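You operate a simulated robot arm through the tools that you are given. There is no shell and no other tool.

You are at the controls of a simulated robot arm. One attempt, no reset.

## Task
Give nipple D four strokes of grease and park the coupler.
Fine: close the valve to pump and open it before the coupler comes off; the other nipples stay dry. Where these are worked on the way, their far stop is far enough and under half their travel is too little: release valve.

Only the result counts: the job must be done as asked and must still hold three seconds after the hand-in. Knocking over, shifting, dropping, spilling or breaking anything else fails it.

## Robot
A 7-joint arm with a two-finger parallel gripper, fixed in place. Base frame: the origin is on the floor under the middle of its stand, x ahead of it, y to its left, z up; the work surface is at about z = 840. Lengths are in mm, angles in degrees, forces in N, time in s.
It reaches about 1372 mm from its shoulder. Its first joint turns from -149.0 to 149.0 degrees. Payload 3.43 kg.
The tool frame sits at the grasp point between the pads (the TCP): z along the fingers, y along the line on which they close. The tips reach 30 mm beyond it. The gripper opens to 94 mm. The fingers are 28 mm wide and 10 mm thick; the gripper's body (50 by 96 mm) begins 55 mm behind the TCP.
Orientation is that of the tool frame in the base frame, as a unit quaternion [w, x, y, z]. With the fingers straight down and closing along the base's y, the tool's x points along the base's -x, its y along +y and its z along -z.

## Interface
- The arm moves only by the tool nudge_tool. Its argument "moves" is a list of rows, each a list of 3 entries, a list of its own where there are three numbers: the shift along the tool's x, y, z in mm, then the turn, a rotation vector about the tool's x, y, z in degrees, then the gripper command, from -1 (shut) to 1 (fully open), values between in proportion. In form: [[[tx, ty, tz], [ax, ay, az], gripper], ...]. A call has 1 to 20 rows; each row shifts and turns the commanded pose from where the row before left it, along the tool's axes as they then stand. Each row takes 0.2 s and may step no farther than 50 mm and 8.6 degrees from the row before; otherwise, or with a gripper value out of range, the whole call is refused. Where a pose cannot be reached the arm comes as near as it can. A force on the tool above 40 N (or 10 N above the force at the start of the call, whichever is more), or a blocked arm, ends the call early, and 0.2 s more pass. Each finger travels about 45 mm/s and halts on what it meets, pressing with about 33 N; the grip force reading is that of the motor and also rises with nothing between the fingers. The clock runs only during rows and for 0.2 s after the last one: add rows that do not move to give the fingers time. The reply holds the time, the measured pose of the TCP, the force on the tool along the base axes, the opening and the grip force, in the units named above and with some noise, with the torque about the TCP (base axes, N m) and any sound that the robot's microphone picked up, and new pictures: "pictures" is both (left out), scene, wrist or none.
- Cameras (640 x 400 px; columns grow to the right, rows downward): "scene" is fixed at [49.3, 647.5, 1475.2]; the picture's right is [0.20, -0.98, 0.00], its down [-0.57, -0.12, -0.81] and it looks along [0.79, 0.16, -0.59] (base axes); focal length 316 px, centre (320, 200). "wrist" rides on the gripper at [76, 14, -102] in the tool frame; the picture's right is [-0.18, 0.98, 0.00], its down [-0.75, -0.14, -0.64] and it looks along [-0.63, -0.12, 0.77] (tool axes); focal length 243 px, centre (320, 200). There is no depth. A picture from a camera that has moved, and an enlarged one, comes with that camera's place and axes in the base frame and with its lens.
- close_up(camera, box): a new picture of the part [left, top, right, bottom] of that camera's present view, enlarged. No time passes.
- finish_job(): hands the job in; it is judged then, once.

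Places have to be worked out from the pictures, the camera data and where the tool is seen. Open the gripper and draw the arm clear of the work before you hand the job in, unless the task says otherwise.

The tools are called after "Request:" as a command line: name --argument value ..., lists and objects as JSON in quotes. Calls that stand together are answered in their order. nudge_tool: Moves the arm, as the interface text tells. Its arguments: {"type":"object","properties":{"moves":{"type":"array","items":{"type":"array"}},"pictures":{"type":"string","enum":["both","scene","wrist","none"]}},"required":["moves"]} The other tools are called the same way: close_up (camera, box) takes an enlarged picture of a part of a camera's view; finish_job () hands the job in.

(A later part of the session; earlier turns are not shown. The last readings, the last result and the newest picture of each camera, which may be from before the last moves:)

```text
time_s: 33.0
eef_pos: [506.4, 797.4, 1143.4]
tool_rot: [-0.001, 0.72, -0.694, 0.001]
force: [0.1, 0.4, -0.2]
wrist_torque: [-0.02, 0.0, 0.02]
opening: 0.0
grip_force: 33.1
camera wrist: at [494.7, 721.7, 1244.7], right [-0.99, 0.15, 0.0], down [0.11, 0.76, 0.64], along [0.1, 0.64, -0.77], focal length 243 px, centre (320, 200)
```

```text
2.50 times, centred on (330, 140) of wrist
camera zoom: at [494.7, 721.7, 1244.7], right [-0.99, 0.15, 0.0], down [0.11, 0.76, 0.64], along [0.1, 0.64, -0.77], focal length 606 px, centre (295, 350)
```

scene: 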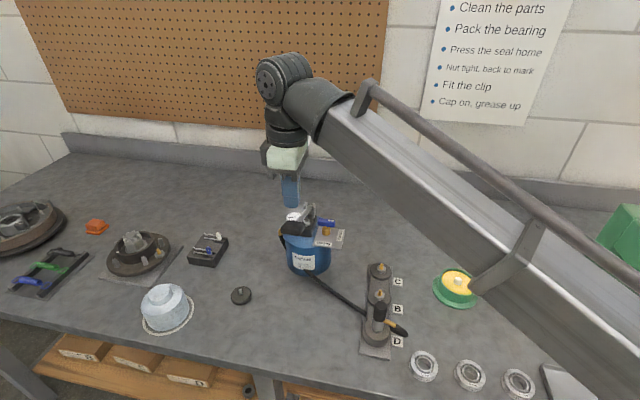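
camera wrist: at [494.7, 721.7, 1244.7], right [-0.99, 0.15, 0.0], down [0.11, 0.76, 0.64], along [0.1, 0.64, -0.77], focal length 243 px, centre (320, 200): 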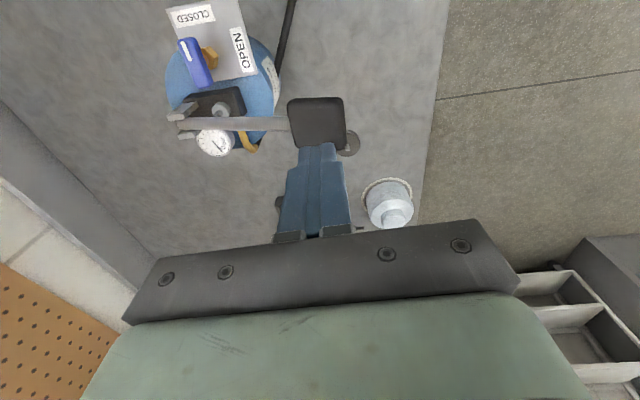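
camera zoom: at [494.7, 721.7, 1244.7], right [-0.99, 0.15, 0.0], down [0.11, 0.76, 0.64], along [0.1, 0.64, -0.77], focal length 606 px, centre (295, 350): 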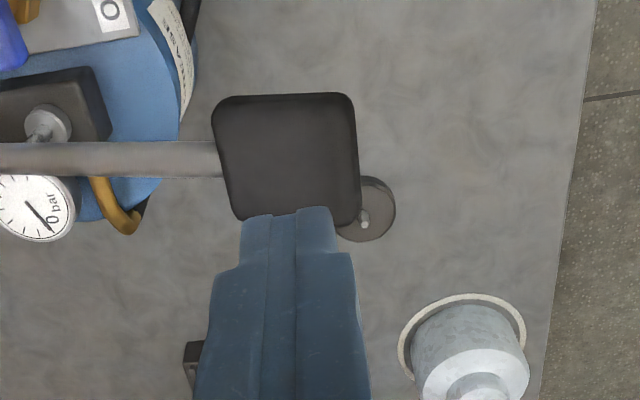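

The tips are over the paddle centre. I descend until contact.

Request:
nudge_tool --moves '[[[0, 0, 20], [0, 0, 0], -1], [[0, 0, 15], [0, 0, 0], -1], [[0, 0, 5], [0, 0, 0], -1], [[0, 0, 5], [0, 0, 0], -1]]' --pictures "none"

Request:
nudge_tool --moves '[[[0, 0, 4], [0, 0, 0], -1], [[0, 0, 4], [0, 0, 0], -1]]' --pictures "both"

Request:
close_up --camera "scene" --box '[250, 180, 350, 260]'

```text
time_s: 34.0
eef_pos: [505.8, 799.0, 1099.5]
tool_rot: [-0.003, 0.719, -0.695, 0.0]
force: [0.4, 0.0, 1.5]
wrist_torque: [0.01, 0.01, 0.0]
opening: 0.2
grip_force: 32.7
```

```text
time_s: 34.6
eef_pos: [505.4, 798.8, 1090.3]
tool_rot: [-0.003, 0.719, -0.695, 0.0]
force: [-0.5, -0.2, 1.9]
wrist_torque: [0.02, 0.08, -0.01]
opening: 0.1
grip_force: 33.4
camera wrist: at [494.2, 722.9, 1191.3], right [-0.99, 0.15, 0.0], down [0.11, 0.76, 0.64], along [0.1, 0.64, -0.76], focal length 243 px, centre (320, 200)
```

scene: 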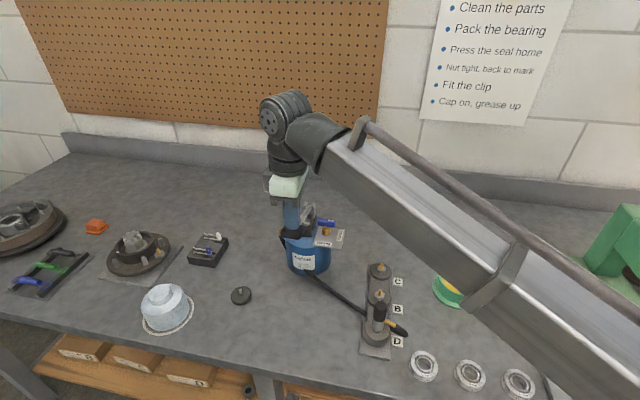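
wrist: 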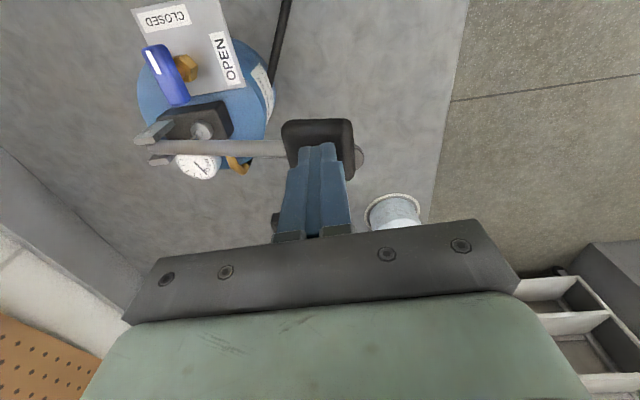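

```text
5.00 times, centred on (300, 220) of scene
camera zoom: at [49.3, 647.5, 1475.2], right [0.2, -0.98, 0.0], down [-0.57, -0.12, -0.81], along [0.79, 0.16, -0.59], focal length 1580 px, centre (420, 100)
```

zoom: 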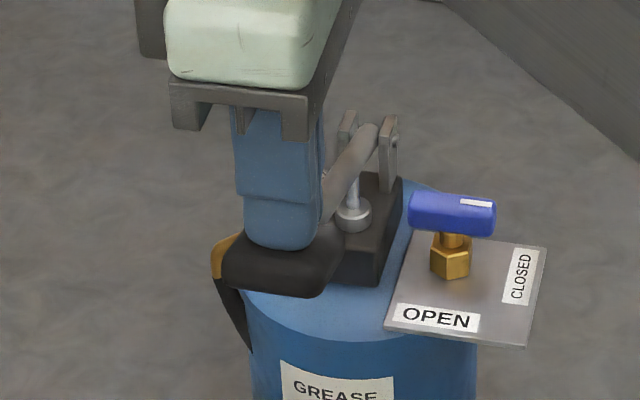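

The paddle is already moving down under the tips with little resistance. I push on until I feel the bottom stop.

Request:
nudge_tool --moves '[[[0, 0, 7], [0, 0, 0], -1], [[0, 0, 7], [0, 0, 0], -1], [[0, 0, 7], [0, 0, 0], -1], [[0, 0, 7], [0, 0, 0], -1]]' --pictures "both"

Request:
close_up --camera "scene" --box '[250, 180, 350, 260]'

Request:
close_up --camera "wrist" --box '[120, 60, 400, 220]'

```text
time_s: 35.6
eef_pos: [506.7, 799.1, 1062.2]
tool_rot: [-0.003, 0.719, -0.695, 0.001]
force: [-1.6, -0.4, 2.9]
wrist_torque: [-0.01, 0.06, -0.01]
opening: 0.0
grip_force: 33.1
camera wrist: at [494.5, 722.9, 1162.7], right [-0.99, 0.15, 0.0], down [0.11, 0.76, 0.64], along [0.1, 0.64, -0.76], focal length 243 px, centre (320, 200)
```

scene: 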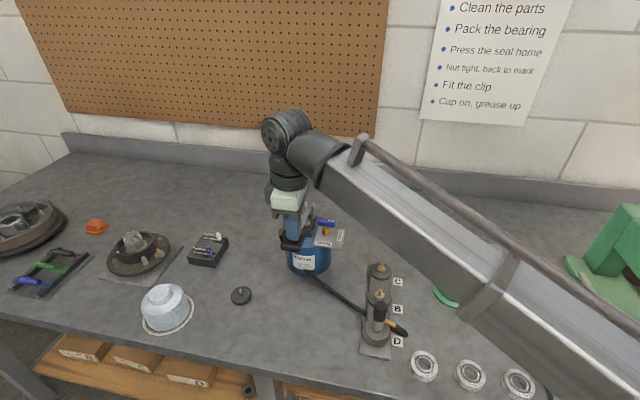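
wrist: 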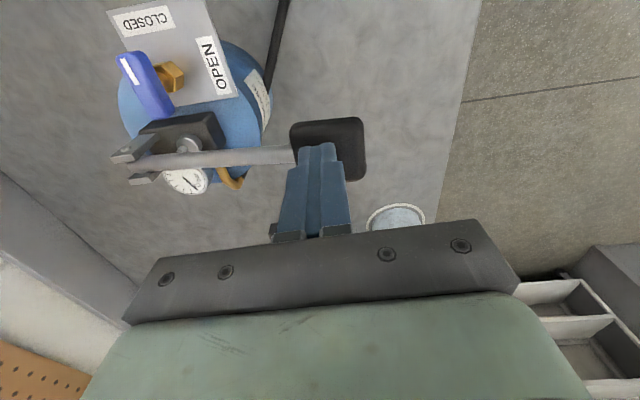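

```text
5.00 times, centred on (300, 220) of scene
camera zoom: at [49.3, 647.5, 1475.2], right [0.2, -0.98, 0.0], down [-0.57, -0.12, -0.81], along [0.79, 0.16, -0.59], focal length 1580 px, centre (420, 100)
```

zoom: 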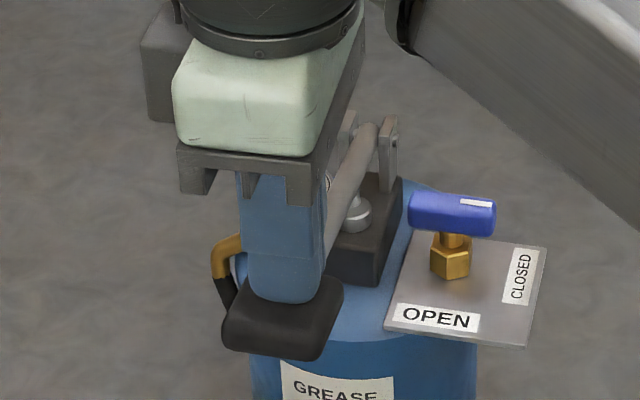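

```text
2.29 times, centred on (260, 140) of wrist
camera zoom: at [494.5, 722.9, 1162.7], right [-0.99, 0.15, 0.0], down [0.11, 0.76, 0.64], along [0.1, 0.64, -0.76], focal length 555 px, centre (457, 337)
```

zoom: 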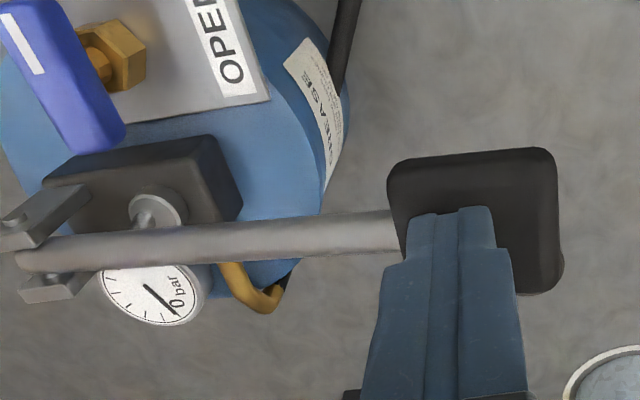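

It keeps going down smoothly. I continue toward the bottom of the stroke.

Request:
nudge_tool --moves '[[[0, 3, 7], [0, 0, 0], -1], [[0, 3, 7], [0, 0, 0], -1], [[0, 2, 7], [0, 0, 0], -1], [[0, 0, 7], [0, 0, 0], -1]]' --pictures "both"

Request:
close_up --camera "scene" --box '[250, 180, 350, 260]'

Request:
close_up --camera "wrist" --box '[120, 60, 400, 220]'

```text
time_s: 36.6
eef_pos: [497.2, 798.7, 1034.9]
tool_rot: [-0.001, 0.72, -0.694, -0.001]
force: [-1.3, -2.1, 2.7]
wrist_torque: [-0.06, 0.05, -0.06]
opening: 0.0
grip_force: 32.7
camera wrist: at [486.4, 723.1, 1134.8], right [-0.99, 0.15, 0.0], down [0.11, 0.76, 0.64], along [0.1, 0.64, -0.76], focal length 243 px, centre (320, 200)
```

scene: 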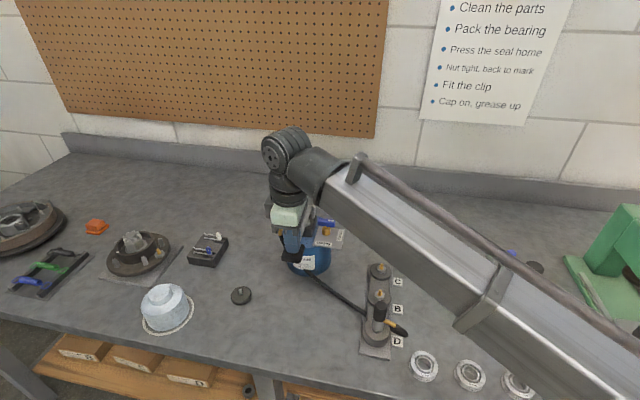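
wrist: 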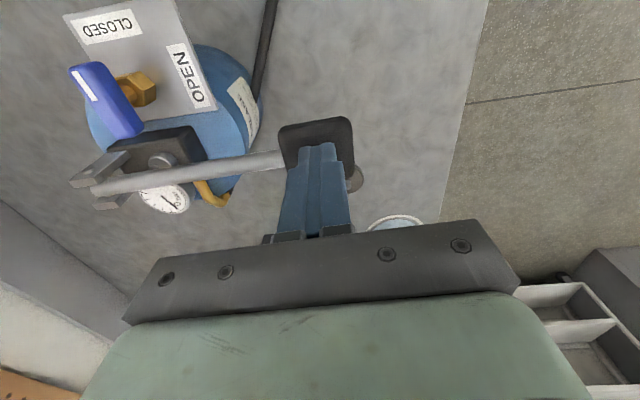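

```text
5.00 times, centred on (300, 220) of scene
camera zoom: at [49.3, 647.5, 1475.2], right [0.2, -0.98, 0.0], down [-0.57, -0.12, -0.81], along [0.79, 0.16, -0.59], focal length 1580 px, centre (420, 100)
```

zoom: 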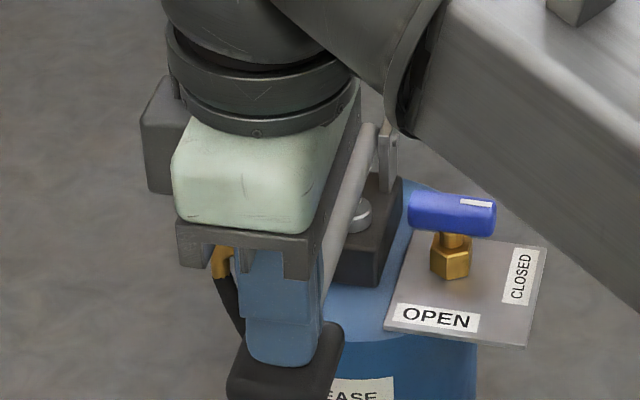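

```text
2.29 times, centred on (260, 140) of wrist
camera zoom: at [486.4, 723.1, 1134.8], right [-0.99, 0.15, 0.0], down [0.11, 0.76, 0.64], along [0.1, 0.64, -0.76], focal length 555 px, centre (457, 337)
```

zoom: 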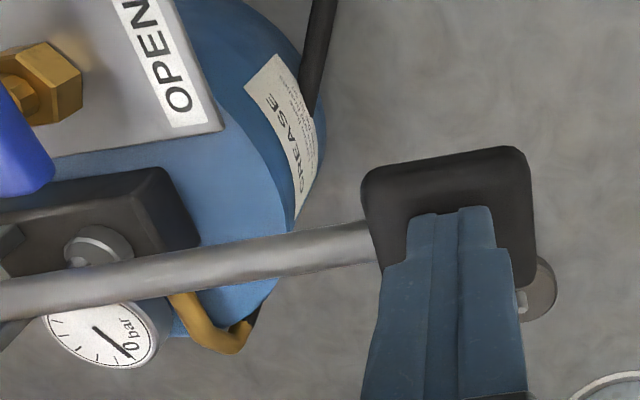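

Still moving at about 3 N. I keep pushing toward the stop.

Request:
nudge_tool --moves '[[[0, 1, 7], [0, 0, 0], -1], [[0, 1, 7], [0, 0, 0], -1], [[0, 0, 7], [0, 0, 0], -1], [[0, 0, 7], [0, 0, 0], -1]]' --pictures "both"

Request:
close_up --camera "scene" --box '[250, 180, 350, 260]'

Request:
close_up --camera "wrist" --box '[60, 60, 400, 260]'

```text
time_s: 37.7
eef_pos: [496.6, 798.5, 1012.4]
tool_rot: [-0.004, 0.719, -0.695, 0.0]
force: [-4.1, -4.9, 14.8]
wrist_torque: [-0.26, -0.07, -0.09]
opening: 0.0
grip_force: 32.8
stopped in row 4: the force on the tool passed its limit at 43 N (the readings are from after the stop); the commanded pose is now the measured one
camera wrist: at [484.3, 723.4, 1112.5], right [-0.99, 0.15, -0.01], down [0.11, 0.75, 0.65], along [0.1, 0.64, -0.76], focal length 243 px, centre (320, 200)
```

scene: 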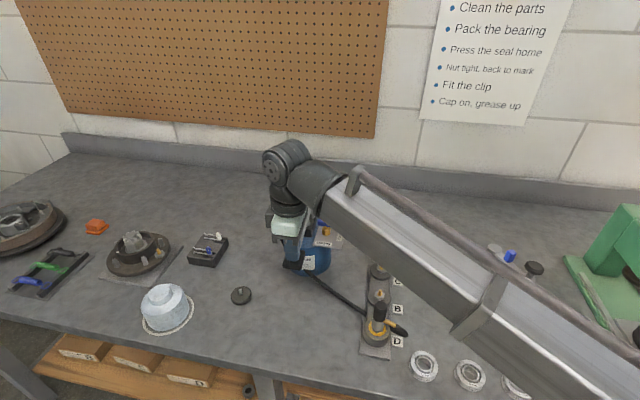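
wrist: 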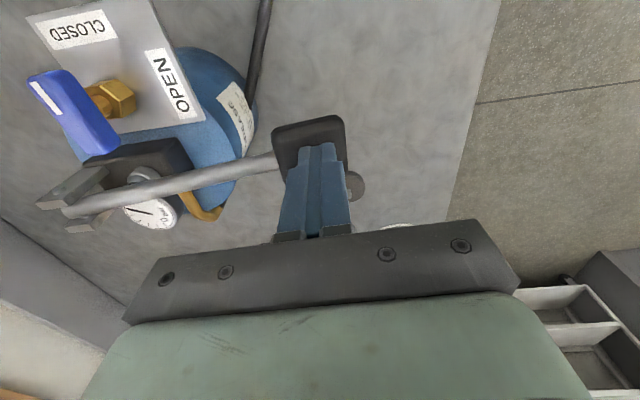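

```text
5.00 times, centred on (300, 220) of scene
camera zoom: at [49.3, 647.5, 1475.2], right [0.2, -0.98, 0.0], down [-0.57, -0.12, -0.81], along [0.79, 0.16, -0.59], focal length 1580 px, centre (420, 100)
```

zoom: 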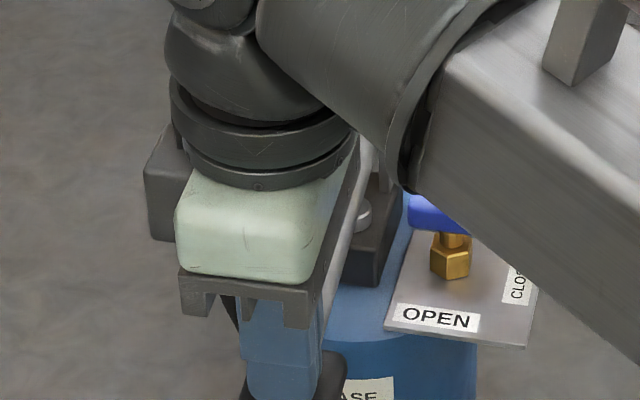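

```text
1.88 times, centred on (230, 160) of wrist
camera zoom: at [484.3, 723.4, 1112.5], right [-0.99, 0.15, -0.01], down [0.11, 0.75, 0.65], along [0.1, 0.64, -0.76], focal length 457 px, centre (489, 275)
```

zoom: 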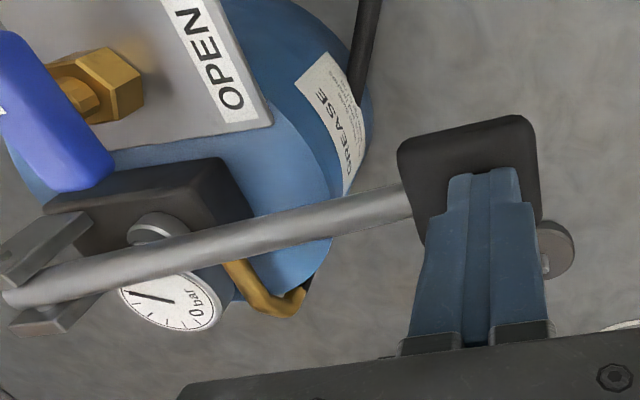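

Bottom stop reached at z 1012, and the gauge needle has risen off 0. I check the coupler at D, since the picture looks slightly different there.

Request:
close_up --camera "scene" --box '[340, 250, 430, 360]'

Request:
close_up --camera "wrist" --box '[110, 160, 200, 240]'

```text
3.64 times, centred on (385, 305) of scene
camera zoom: at [49.3, 647.5, 1475.2], right [0.2, -0.98, 0.0], down [-0.57, -0.12, -0.81], along [0.79, 0.16, -0.59], focal length 1149 px, centre (84, -182)
```

zoom: 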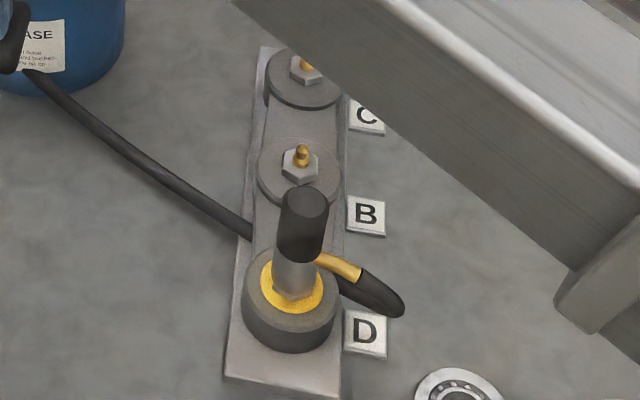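

```text
5.00 times, centred on (155, 200) of wrist
camera zoom: at [484.3, 723.4, 1112.5], right [-0.99, 0.15, -0.01], down [0.11, 0.75, 0.65], along [0.1, 0.64, -0.76], focal length 1213 px, centre (1145, 200)
```

zoom: 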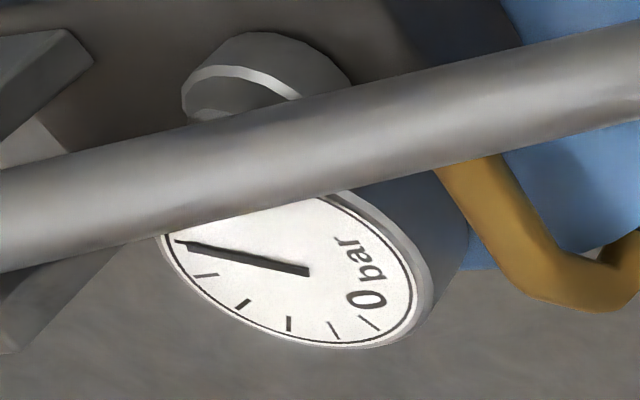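

Grease has appeared as a ring at D, so the first stroke counted and the coupler seals. Now I raise the tool to see whether the handle springs back up by itself.

Request:
nudge_tool --moves '[[[0, 0, -8], [0, 0, 0], -1], [[0, 0, -10], [0, 0, 0], -1], [[0, 0, -10], [0, 0, 0], -1], [[0, 0, -10], [0, 0, 0], -1], [[0, 0, 0], [0, 0, 0], -1]]' --pictures "both"

Request:
close_up --camera "scene" --box '[250, 180, 350, 260]'

Request:
close_up --camera "wrist" --box '[60, 60, 400, 260]'

```text
time_s: 38.9
eef_pos: [497.7, 802.2, 1048.8]
tool_rot: [-0.005, 0.719, -0.695, 0.001]
force: [1.4, 2.0, 2.0]
wrist_torque: [-0.06, 0.0, 0.03]
opening: 0.0
grip_force: 33.0
camera wrist: at [485.3, 725.3, 1149.1], right [-0.99, 0.15, -0.01], down [0.11, 0.75, 0.65], along [0.1, 0.64, -0.76], focal length 243 px, centre (320, 200)
```

scene: 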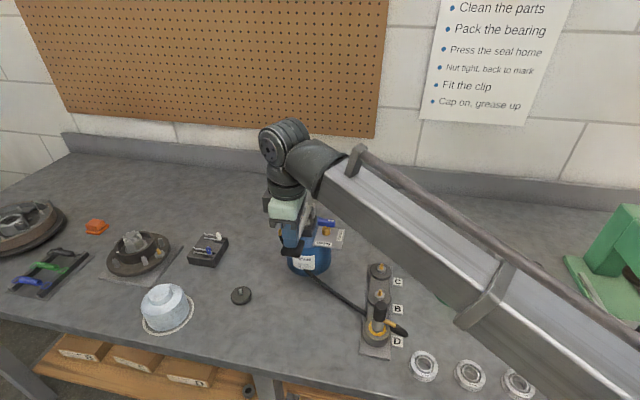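
wrist: 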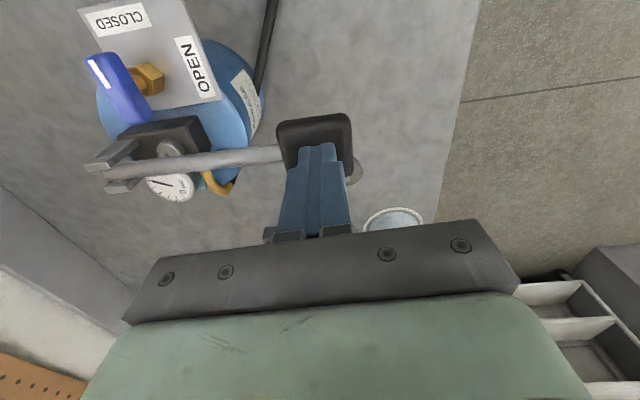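

```text
5.00 times, centred on (300, 220) of scene
camera zoom: at [49.3, 647.5, 1475.2], right [0.2, -0.98, 0.0], down [-0.57, -0.12, -0.81], along [0.79, 0.16, -0.59], focal length 1580 px, centre (420, 100)
```

zoom: 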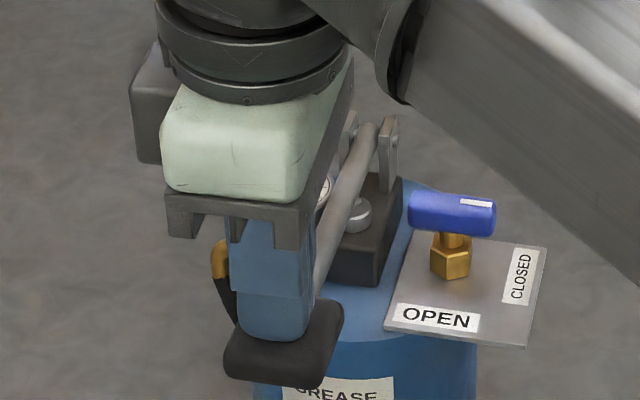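

```text
1.88 times, centred on (230, 160) of wrist
camera zoom: at [485.3, 725.3, 1149.1], right [-0.99, 0.15, -0.01], down [0.11, 0.75, 0.65], along [0.1, 0.64, -0.76], focal length 457 px, centre (489, 275)
```

zoom: 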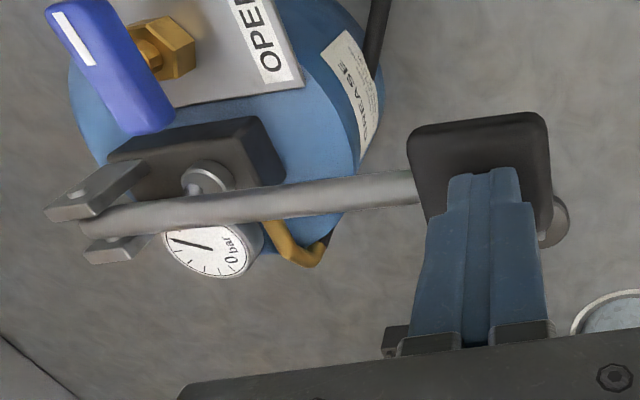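

The handle follows the tool up under its own spring and the gauge holds pressure. I raise fully so the handle returns to the top.

Request:
nudge_tool --moves '[[[1, -2, -15], [0, 0, 0], -1], [[1, -2, -15], [0, 0, 0], -1], [[0, -2, -15], [0, 0, 0], -1], [[0, -2, -15], [0, 0, 0], -1], [[0, 0, 0], [0, 0, 0], -1], [[0, 0, 0], [0, 0, 0], -1]]' --pictures "both"

Request:
close_up --camera "scene" --box '[250, 180, 350, 260]'

Request:
close_up --camera "wrist" --box '[60, 60, 400, 260]'

```text
time_s: 40.3
eef_pos: [504.8, 799.1, 1108.1]
tool_rot: [-0.004, 0.719, -0.695, 0.0]
force: [0.0, 1.0, 0.7]
wrist_torque: [0.0, 0.02, 0.0]
opening: 0.0
grip_force: 33.0
camera wrist: at [493.2, 722.4, 1207.9], right [-0.99, 0.15, 0.0], down [0.11, 0.75, 0.65], along [0.1, 0.64, -0.76], focal length 243 px, centre (320, 200)
```

scene: 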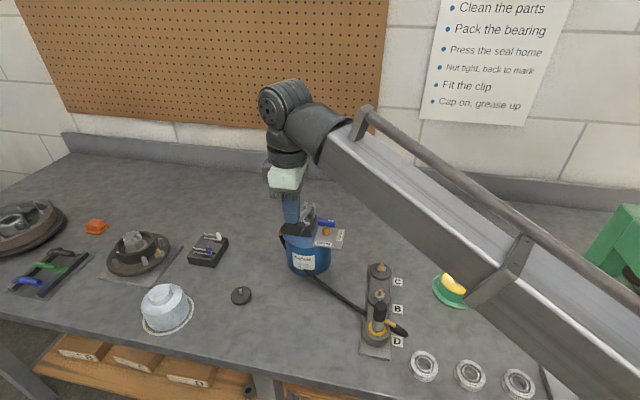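
wrist: 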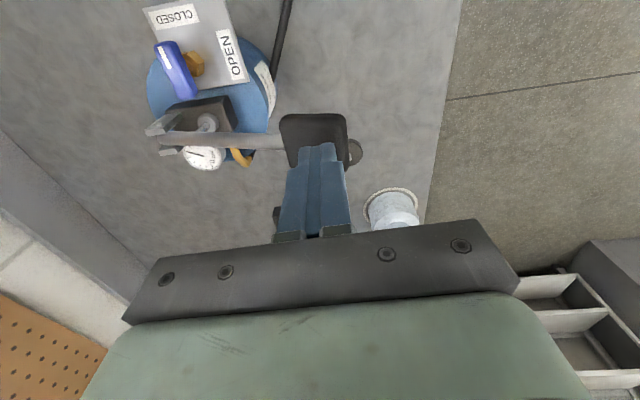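

```text
5.00 times, centred on (300, 220) of scene
camera zoom: at [49.3, 647.5, 1475.2], right [0.2, -0.98, 0.0], down [-0.57, -0.12, -0.81], along [0.79, 0.16, -0.59], focal length 1580 px, centre (420, 100)
```

zoom: 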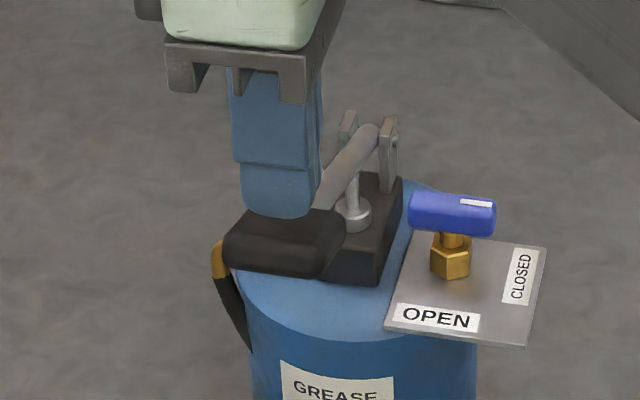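

```text
1.88 times, centred on (230, 160) of wrist
camera zoom: at [493.2, 722.4, 1207.9], right [-0.99, 0.15, 0.0], down [0.11, 0.75, 0.65], along [0.1, 0.64, -0.76], focal length 457 px, centre (489, 275)
```

zoom: 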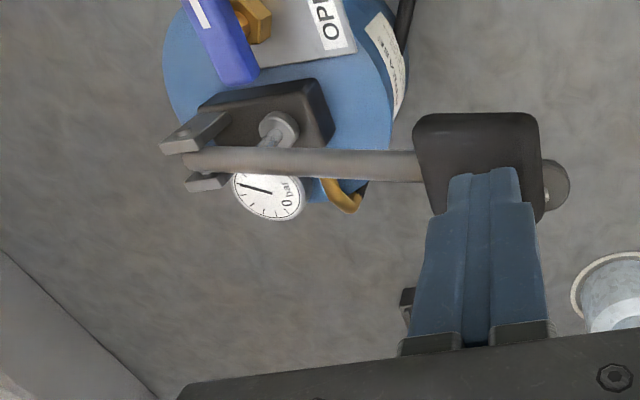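

The handle is back at its top position and the tips are just above it. Second stroke: down to the stop.

Request:
nudge_tool --moves '[[[0, 0, 10], [0, 0, 0], -1], [[0, 1, 10], [0, 0, 0], -1], [[0, 1, 10], [0, 0, 0], -1], [[0, 1, 10], [0, 0, 0], -1], [[0, 1, 10], [0, 0, 0], -1], [[0, 1, 10], [0, 0, 0], -1], [[0, 1, 10], [0, 0, 0], -1], [[0, 1, 10], [0, 0, 0], -1], [[0, 1, 8], [0, 0, 0], -1], [[0, 0, 6], [0, 0, 0], -1], [[0, 0, 4], [0, 0, 0], -1]]' --pictures "both"

Request:
close_up --camera "scene" --box '[340, 250, 430, 360]'

Request:
close_up --camera "wrist" --box '[60, 60, 400, 260]'

```text
time_s: 42.7
eef_pos: [499.1, 797.9, 1012.4]
tool_rot: [-0.006, 0.719, -0.695, 0.0]
force: [4.4, -3.3, 27.0]
wrist_torque: [-0.32, -0.39, -0.07]
opening: 0.1
grip_force: 33.5
camera wrist: at [485.8, 721.7, 1112.5], right [-0.99, 0.15, -0.01], down [0.11, 0.75, 0.65], along [0.1, 0.64, -0.76], focal length 243 px, centre (320, 200)
```

scene: 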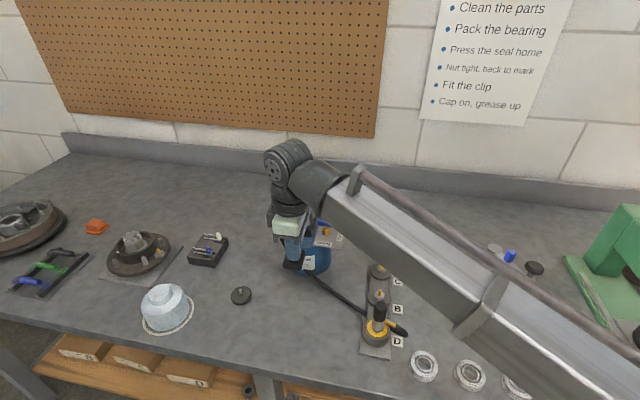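
wrist: 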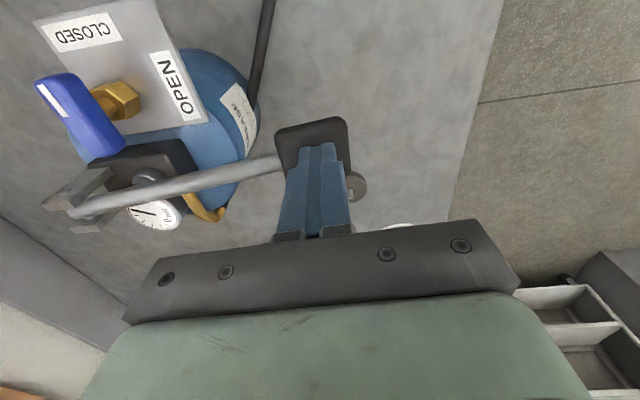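

```text
3.64 times, centred on (385, 305) of scene
camera zoom: at [49.3, 647.5, 1475.2], right [0.2, -0.98, 0.0], down [-0.57, -0.12, -0.81], along [0.79, 0.16, -0.59], focal length 1149 px, centre (84, -182)
```

zoom: 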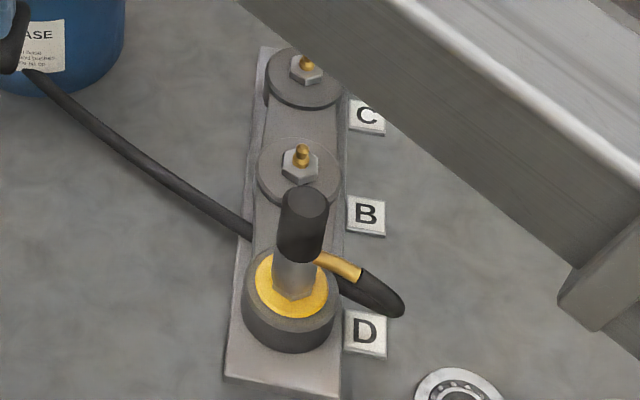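

```text
1.88 times, centred on (230, 160) of wrist
camera zoom: at [485.8, 721.7, 1112.5], right [-0.99, 0.15, -0.01], down [0.11, 0.75, 0.65], along [0.1, 0.64, -0.76], focal length 457 px, centre (489, 275)
```

zoom: 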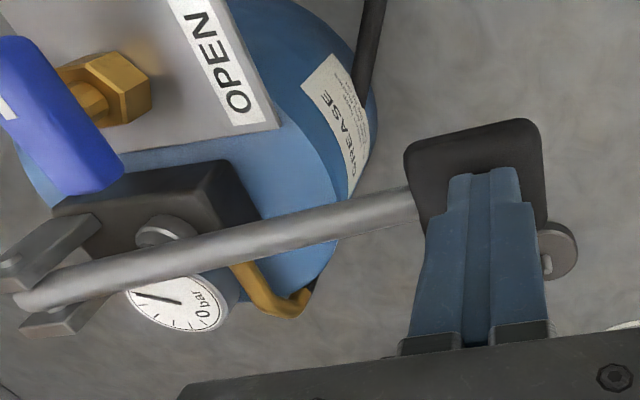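

The grease ring at D has grown: two strokes in. Third stroke: all the way up, a short hold, then down to the stop.

Request:
nudge_tool --moves '[[[0, 0, -14], [0, 0, 0], -1], [[0, -1, -14], [0, 0, 0], -1], [[0, -2, -14], [0, 0, 0], -1], [[0, -2, -14], [0, 0, 0], -1], [[0, -2, -14], [0, 0, 0], -1], [[0, -1, -14], [0, 0, 0], -1], [[0, 0, -14], [0, 0, 0], -1], [[0, 0, 0], [0, 0, 0], -1], [[0, 0, 0], [0, 0, 0], -1], [[0, 0, 10], [0, 0, 0], -1], [[0, 1, 10], [0, 0, 0], -1], [[0, 1, 10], [0, 0, 0], -1], [[0, 1, 10], [0, 0, 0], -1], [[0, 1, 10], [0, 0, 0], -1], [[0, 1, 10], [0, 0, 0], -1], [[0, 1, 10], [0, 0, 0], -1], [[0, 1, 10], [0, 0, 0], -1], [[0, 1, 8], [0, 0, 0], -1], [[0, 0, 6], [0, 0, 0], -1], [[0, 0, 4], [0, 0, 0], -1]]' --pictures "both"

Request:
close_up --camera "scene" --box '[340, 250, 430, 360]'

Request:
close_up --camera "wrist" --box '[60, 60, 400, 260]'

```text
time_s: 46.9
eef_pos: [496.4, 799.0, 1012.4]
tool_rot: [-0.006, 0.719, -0.695, 0.0]
force: [0.8, -2.0, 22.3]
wrist_torque: [-0.21, -0.31, -0.02]
opening: 0.2
grip_force: 33.2
camera wrist: at [484.8, 721.8, 1112.4], right [-0.99, 0.15, -0.01], down [0.11, 0.75, 0.65], along [0.1, 0.64, -0.76], focal length 243 px, centre (320, 200)
```

scene: 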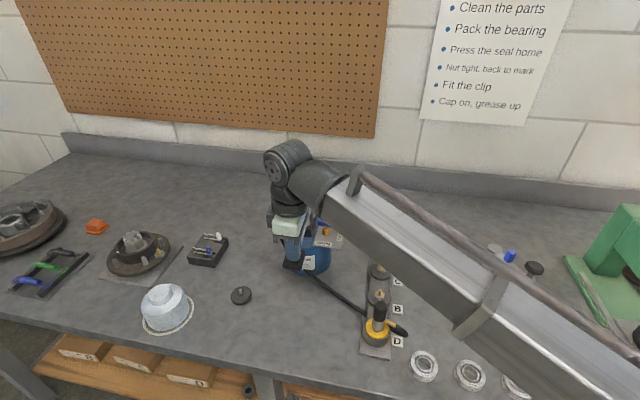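
wrist: 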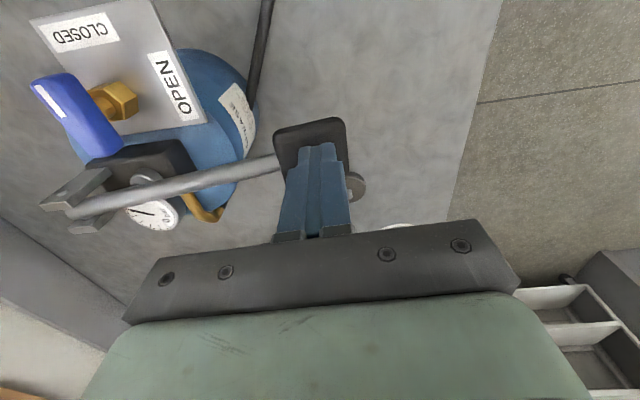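

```text
3.64 times, centred on (385, 305) of scene
camera zoom: at [49.3, 647.5, 1475.2], right [0.2, -0.98, 0.0], down [-0.57, -0.12, -0.81], along [0.79, 0.16, -0.59], focal length 1149 px, centre (84, -182)
```

zoom: 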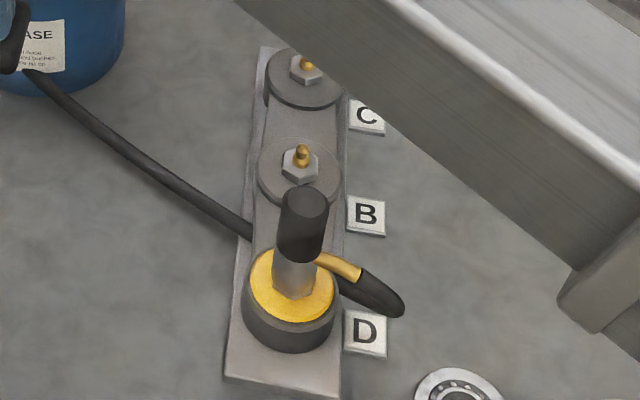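

```text
1.88 times, centred on (230, 160) of wrist
camera zoom: at [484.8, 721.8, 1112.4], right [-0.99, 0.15, -0.01], down [0.11, 0.75, 0.65], along [0.1, 0.64, -0.76], focal length 457 px, centre (489, 275)
```

zoom: 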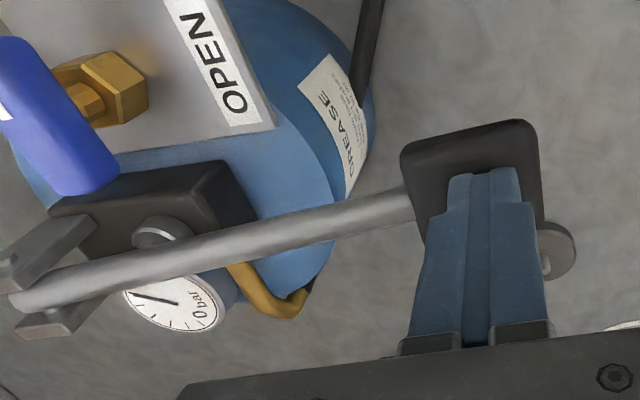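

The ring has grown again: three strokes. Fourth and last stroke.

Request:
nudge_tool --moves '[[[0, 0, -14], [0, 0, 0], -1], [[0, -1, -14], [0, 0, 0], -1], [[0, -2, -14], [0, 0, 0], -1], [[0, -2, -14], [0, 0, 0], -1], [[0, -2, -14], [0, 0, 0], -1], [[0, -1, -14], [0, 0, 0], -1], [[0, 0, -14], [0, 0, 0], -1], [[0, 0, 0], [0, 0, 0], -1], [[0, 0, 0], [0, 0, 0], -1], [[0, 0, 10], [0, 0, 0], -1], [[0, 1, 10], [0, 0, 0], -1], [[0, 1, 10], [0, 0, 0], -1], [[0, 1, 10], [0, 0, 0], -1], [[0, 1, 10], [0, 0, 0], -1], [[0, 1, 10], [0, 0, 0], -1], [[0, 1, 10], [0, 0, 0], -1], [[0, 1, 10], [0, 0, 0], -1], [[0, 1, 8], [0, 0, 0], -1], [[0, 0, 6], [0, 0, 0], -1], [[0, 0, 4], [0, 0, 0], -1]]' --pictures "both"

Request:
close_up --camera "scene" --box '[340, 250, 430, 360]'

Request:
close_up --camera "wrist" --box '[60, 60, 400, 260]'

```text
time_s: 51.1
eef_pos: [496.7, 797.7, 1013.2]
tool_rot: [-0.005, 0.718, -0.696, 0.0]
force: [5.0, -1.1, 14.2]
wrist_torque: [-0.15, -0.3, 0.04]
opening: 0.2
grip_force: 33.5
camera wrist: at [484.6, 721.9, 1112.6], right [-0.99, 0.15, -0.01], down [0.11, 0.75, 0.65], along [0.1, 0.64, -0.76], focal length 243 px, centre (320, 200)
```

scene: 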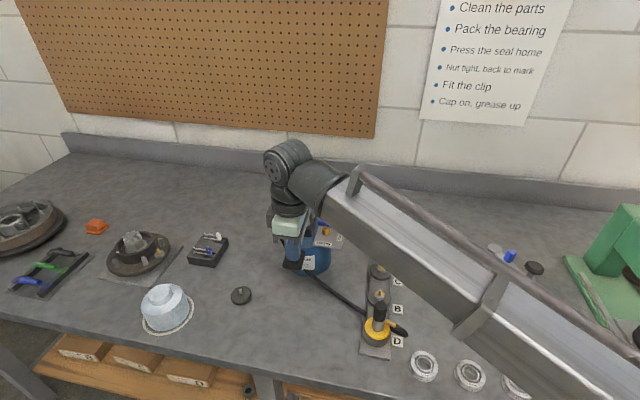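
wrist: 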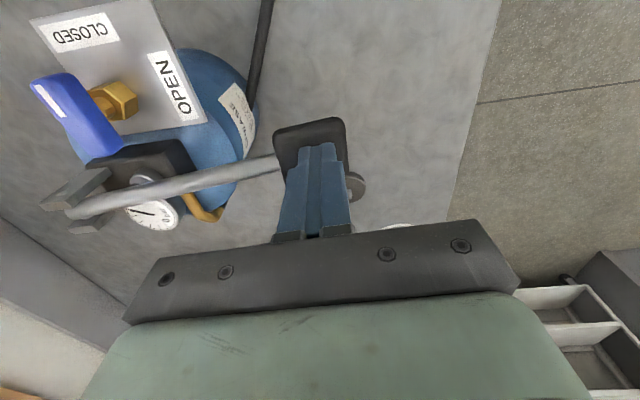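

```text
3.64 times, centred on (385, 305) of scene
camera zoom: at [49.3, 647.5, 1475.2], right [0.2, -0.98, 0.0], down [-0.57, -0.12, -0.81], along [0.79, 0.16, -0.59], focal length 1149 px, centre (84, -182)
```

zoom: 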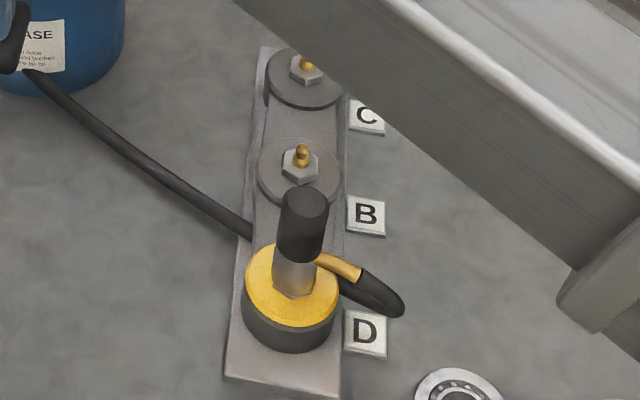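

```text
1.88 times, centred on (230, 160) of wrist
camera zoom: at [484.6, 721.9, 1112.6], right [-0.99, 0.15, -0.01], down [0.11, 0.75, 0.65], along [0.1, 0.64, -0.76], focal length 457 px, centre (489, 275)
```

zoom: 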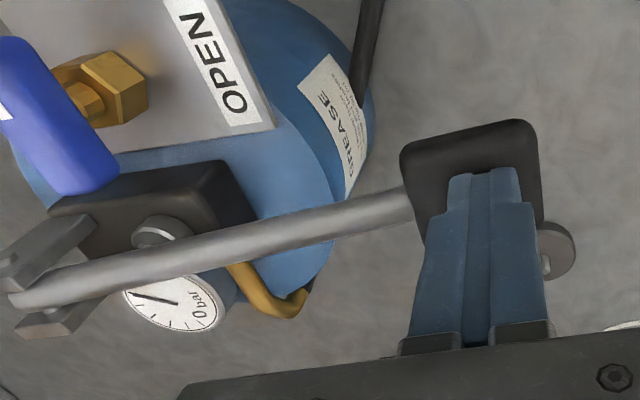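

Four strokes are in and the grease covers D's hub face. I let the handle rise fully and move back above the valve.

Request:
nudge_tool --moves '[[[0, 0, -14], [0, 0, 0], -1], [[0, -2, -14], [0, 0, 0], -1], [[0, -2, -14], [0, 0, 0], -1], [[0, -2, -14], [0, 0, 0], -1], [[0, -2, -14], [0, 0, 0], -1], [[0, 0, -14], [0, 0, 0], -1], [[0, 0, -14], [0, 0, 0], -1], [[0, 0, -30], [0, 0, 0], -1], [[0, 0, -10], [0, 0, 0], -1], [[17, -37, 0], [0, 0, 0], -0.7], [[17, -37, 0], [0, 0, 0], -0.4], [[17, -38, 0], [0, 0, 0], -0.4], [[0, 0, 0], [0, 0, 0], -0.4], [[0, 0, 0], [0, 0, 0], -0.4]]' --pictures "both"

Request:
close_up --camera "scene" --box '[260, 170, 360, 260]'

Request:
close_up --camera "wrist" --box '[220, 20, 420, 180]'

```text
time_s: 54.1
eef_pos: [616.0, 749.7, 1148.2]
tool_rot: [-0.004, 0.719, -0.695, 0.0]
force: [0.0, 0.4, 0.1]
wrist_torque: [-0.01, -0.04, -0.02]
opening: 28.1
grip_force: 0.0
camera wrist: at [604.5, 674.9, 1247.9], right [-0.99, 0.15, 0.0], down [0.11, 0.75, 0.65], along [0.1, 0.64, -0.76], focal length 243 px, centre (320, 200)
```

scene: 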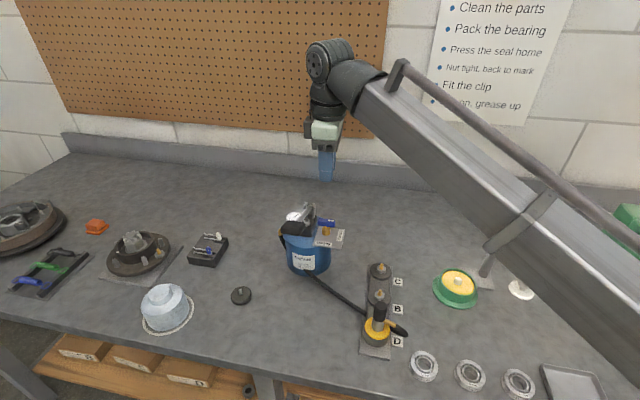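
wrist: 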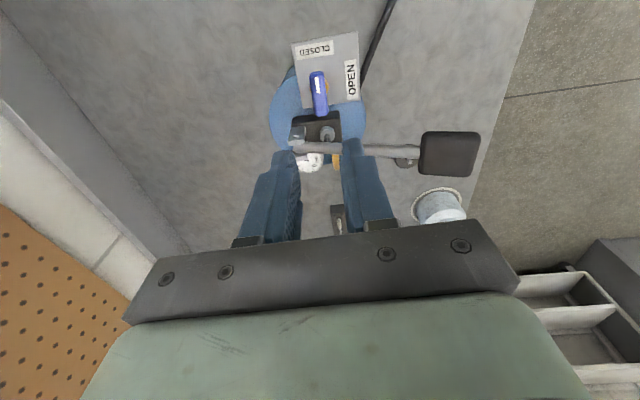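

```text
4.44 times, centred on (310, 215) of scene
camera zoom: at [49.3, 647.5, 1475.2], right [0.2, -0.98, 0.0], down [-0.57, -0.12, -0.81], along [0.79, 0.16, -0.59], focal length 1404 px, centre (364, 133)
```

zoom: 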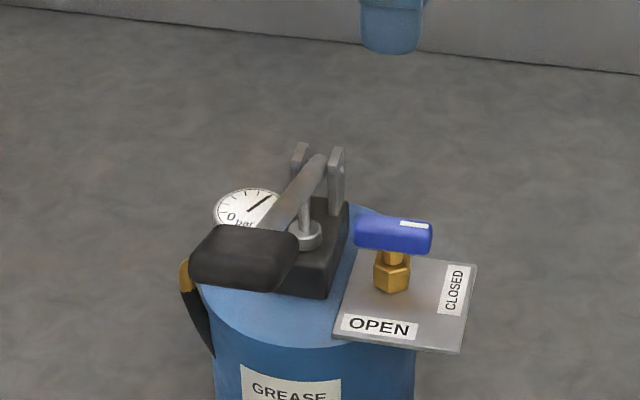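

```text
2.50 times, centred on (320, 100) of wrist
camera zoom: at [604.5, 674.9, 1247.9], right [-0.99, 0.15, 0.0], down [0.11, 0.75, 0.65], along [0.1, 0.64, -0.76], focal length 606 px, centre (320, 450)
```

zoom: 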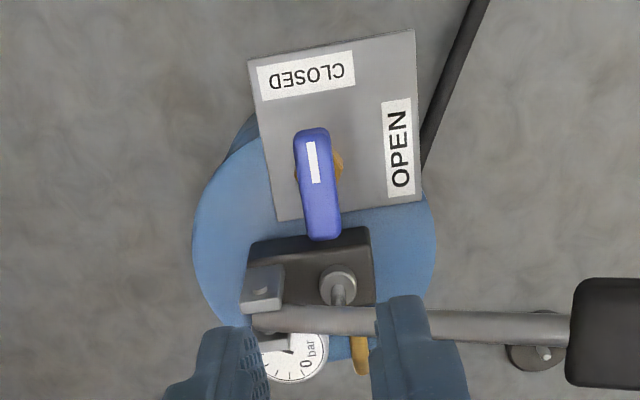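

The gauge holds pressure and the handle is up. I correct +3.5 mm in x and come down around the valve bar.

Request:
nudge_tool --moves '[[[-1, -3.5, 40], [0, 0, 0], -0.4], [[0, 0, 40], [0, 0, 0], -0.4], [[0, 0, 30], [0, 0, 0], -0.4], [[0, 0, 16], [0, 0, 0], -0.4], [[0, 0, 0], [0, 0, 0], -0.4]]' --pictures "both"

Request:
close_up --camera "wrist" --box '[220, 80, 420, 240]'

Request:
close_up --camera "scene" --box '[280, 180, 360, 260]'

```text
time_s: 55.3
eef_pos: [623.0, 752.8, 1022.2]
tool_rot: [-0.003, 0.72, -0.694, 0.0]
force: [-1.0, -0.1, 0.3]
wrist_torque: [0.0, 0.01, 0.01]
opening: 28.3
grip_force: 0.1
camera wrist: at [610.7, 676.7, 1123.6], right [-0.99, 0.15, 0.0], down [0.11, 0.75, 0.65], along [0.1, 0.64, -0.76], focal length 243 px, centre (320, 200)
```

scene: 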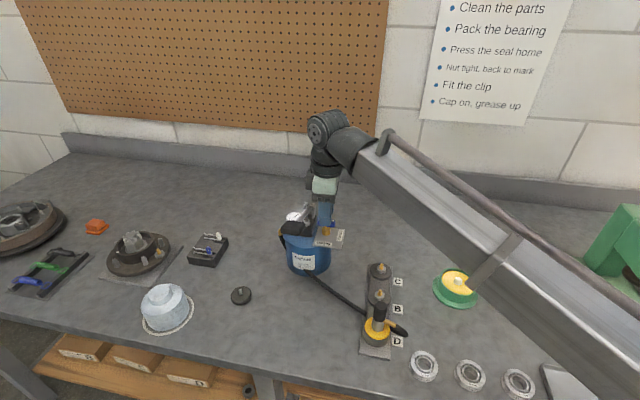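
wrist: 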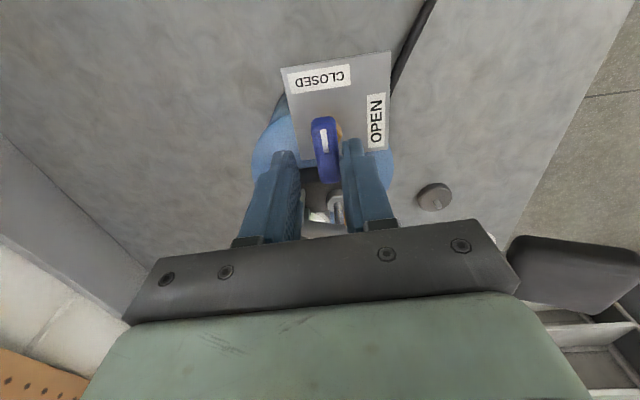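

```text
2.50 times, centred on (320, 160) of wrist
camera zoom: at [610.7, 676.7, 1123.6], right [-0.99, 0.15, 0.0], down [0.11, 0.75, 0.65], along [0.1, 0.64, -0.76], focal length 606 px, centre (320, 300)
```

zoom: 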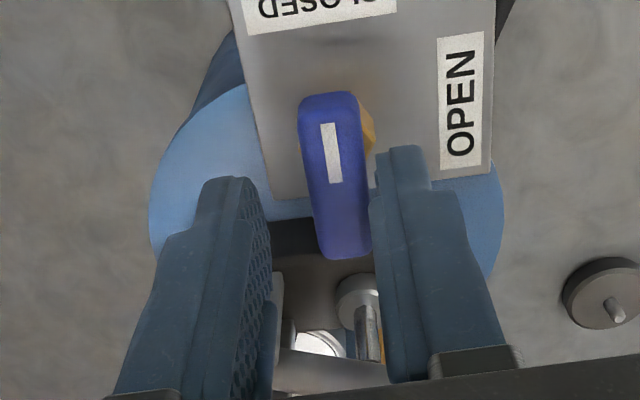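

```text
5.00 times, centred on (320, 220) of scene
camera zoom: at [49.3, 647.5, 1475.2], right [0.2, -0.98, 0.0], down [-0.57, -0.12, -0.81], along [0.79, 0.16, -0.59], focal length 1580 px, centre (320, 100)
```

zoom: 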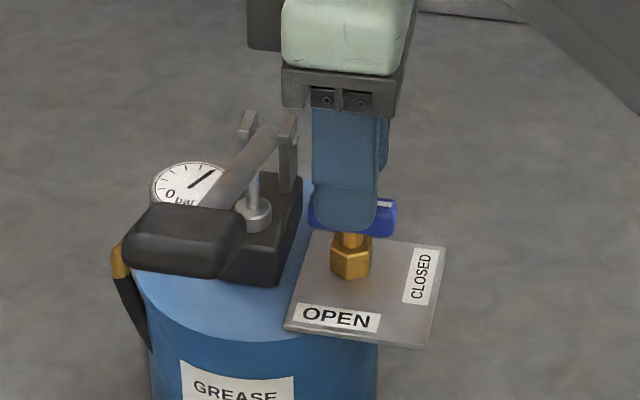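

The bar is about 4 mm to the right of centre in this view, so I shift the tool that way and then lower the last 17 mm.

Request:
nudge_tool --moves '[[[0, 4, 0], [0, 0, 0], -0.4], [[0, 0, 9], [0, 0, 0], -0.4], [[0, 0, 8], [0, 0, 0], -0.4], [[0, 0, 0], [0, 0, 0], -0.5], [[0, 0, 0], [0, 0, 0], -0.58], [[0, 0, 0], [0, 0, 0], -0.58]]' --pictures "both"

Request:
close_up --camera "wrist" --box '[220, 80, 420, 240]'

Request:
close_up --camera "scene" --box '[280, 180, 360, 260]'

```text
time_s: 56.7
eef_pos: [616.7, 753.2, 1007.2]
tool_rot: [-0.003, 0.72, -0.694, 0.0]
force: [-0.1, -1.1, -0.5]
wrist_torque: [-0.02, 0.01, -0.02]
opening: 19.5
grip_force: 0.1
camera wrist: at [605.7, 677.5, 1106.8], right [-0.99, 0.15, 0.0], down [0.11, 0.75, 0.65], along [0.1, 0.64, -0.76], focal length 243 px, centre (320, 200)
```

scene: 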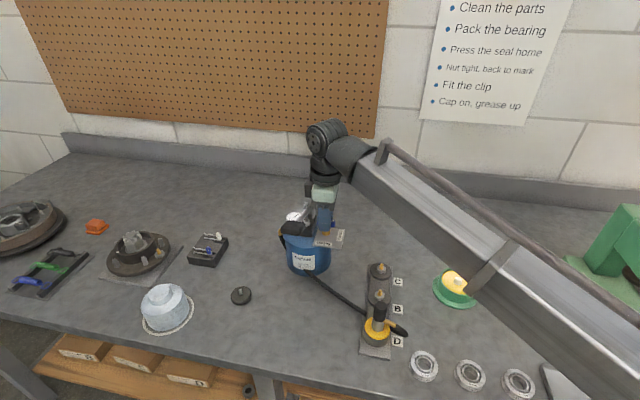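
wrist: 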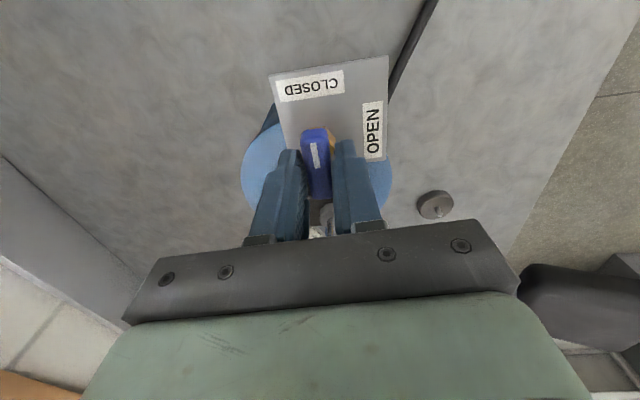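

```text
2.50 times, centred on (320, 160) of wrist
camera zoom: at [605.7, 677.5, 1106.8], right [-0.99, 0.15, 0.0], down [0.11, 0.75, 0.65], along [0.1, 0.64, -0.76], focal length 606 px, centre (320, 300)
```

zoom: 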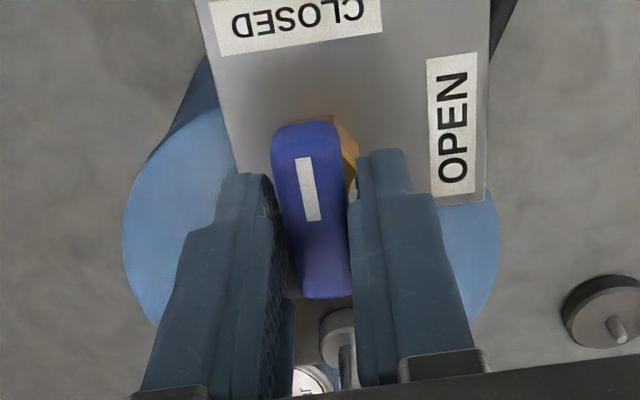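

```text
5.00 times, centred on (320, 220) of scene
camera zoom: at [49.3, 647.5, 1475.2], right [0.2, -0.98, 0.0], down [-0.57, -0.12, -0.81], along [0.79, 0.16, -0.59], focal length 1580 px, centre (320, 100)
```

zoom: 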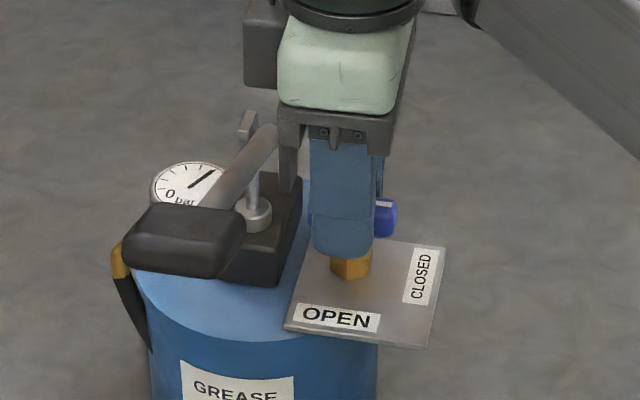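

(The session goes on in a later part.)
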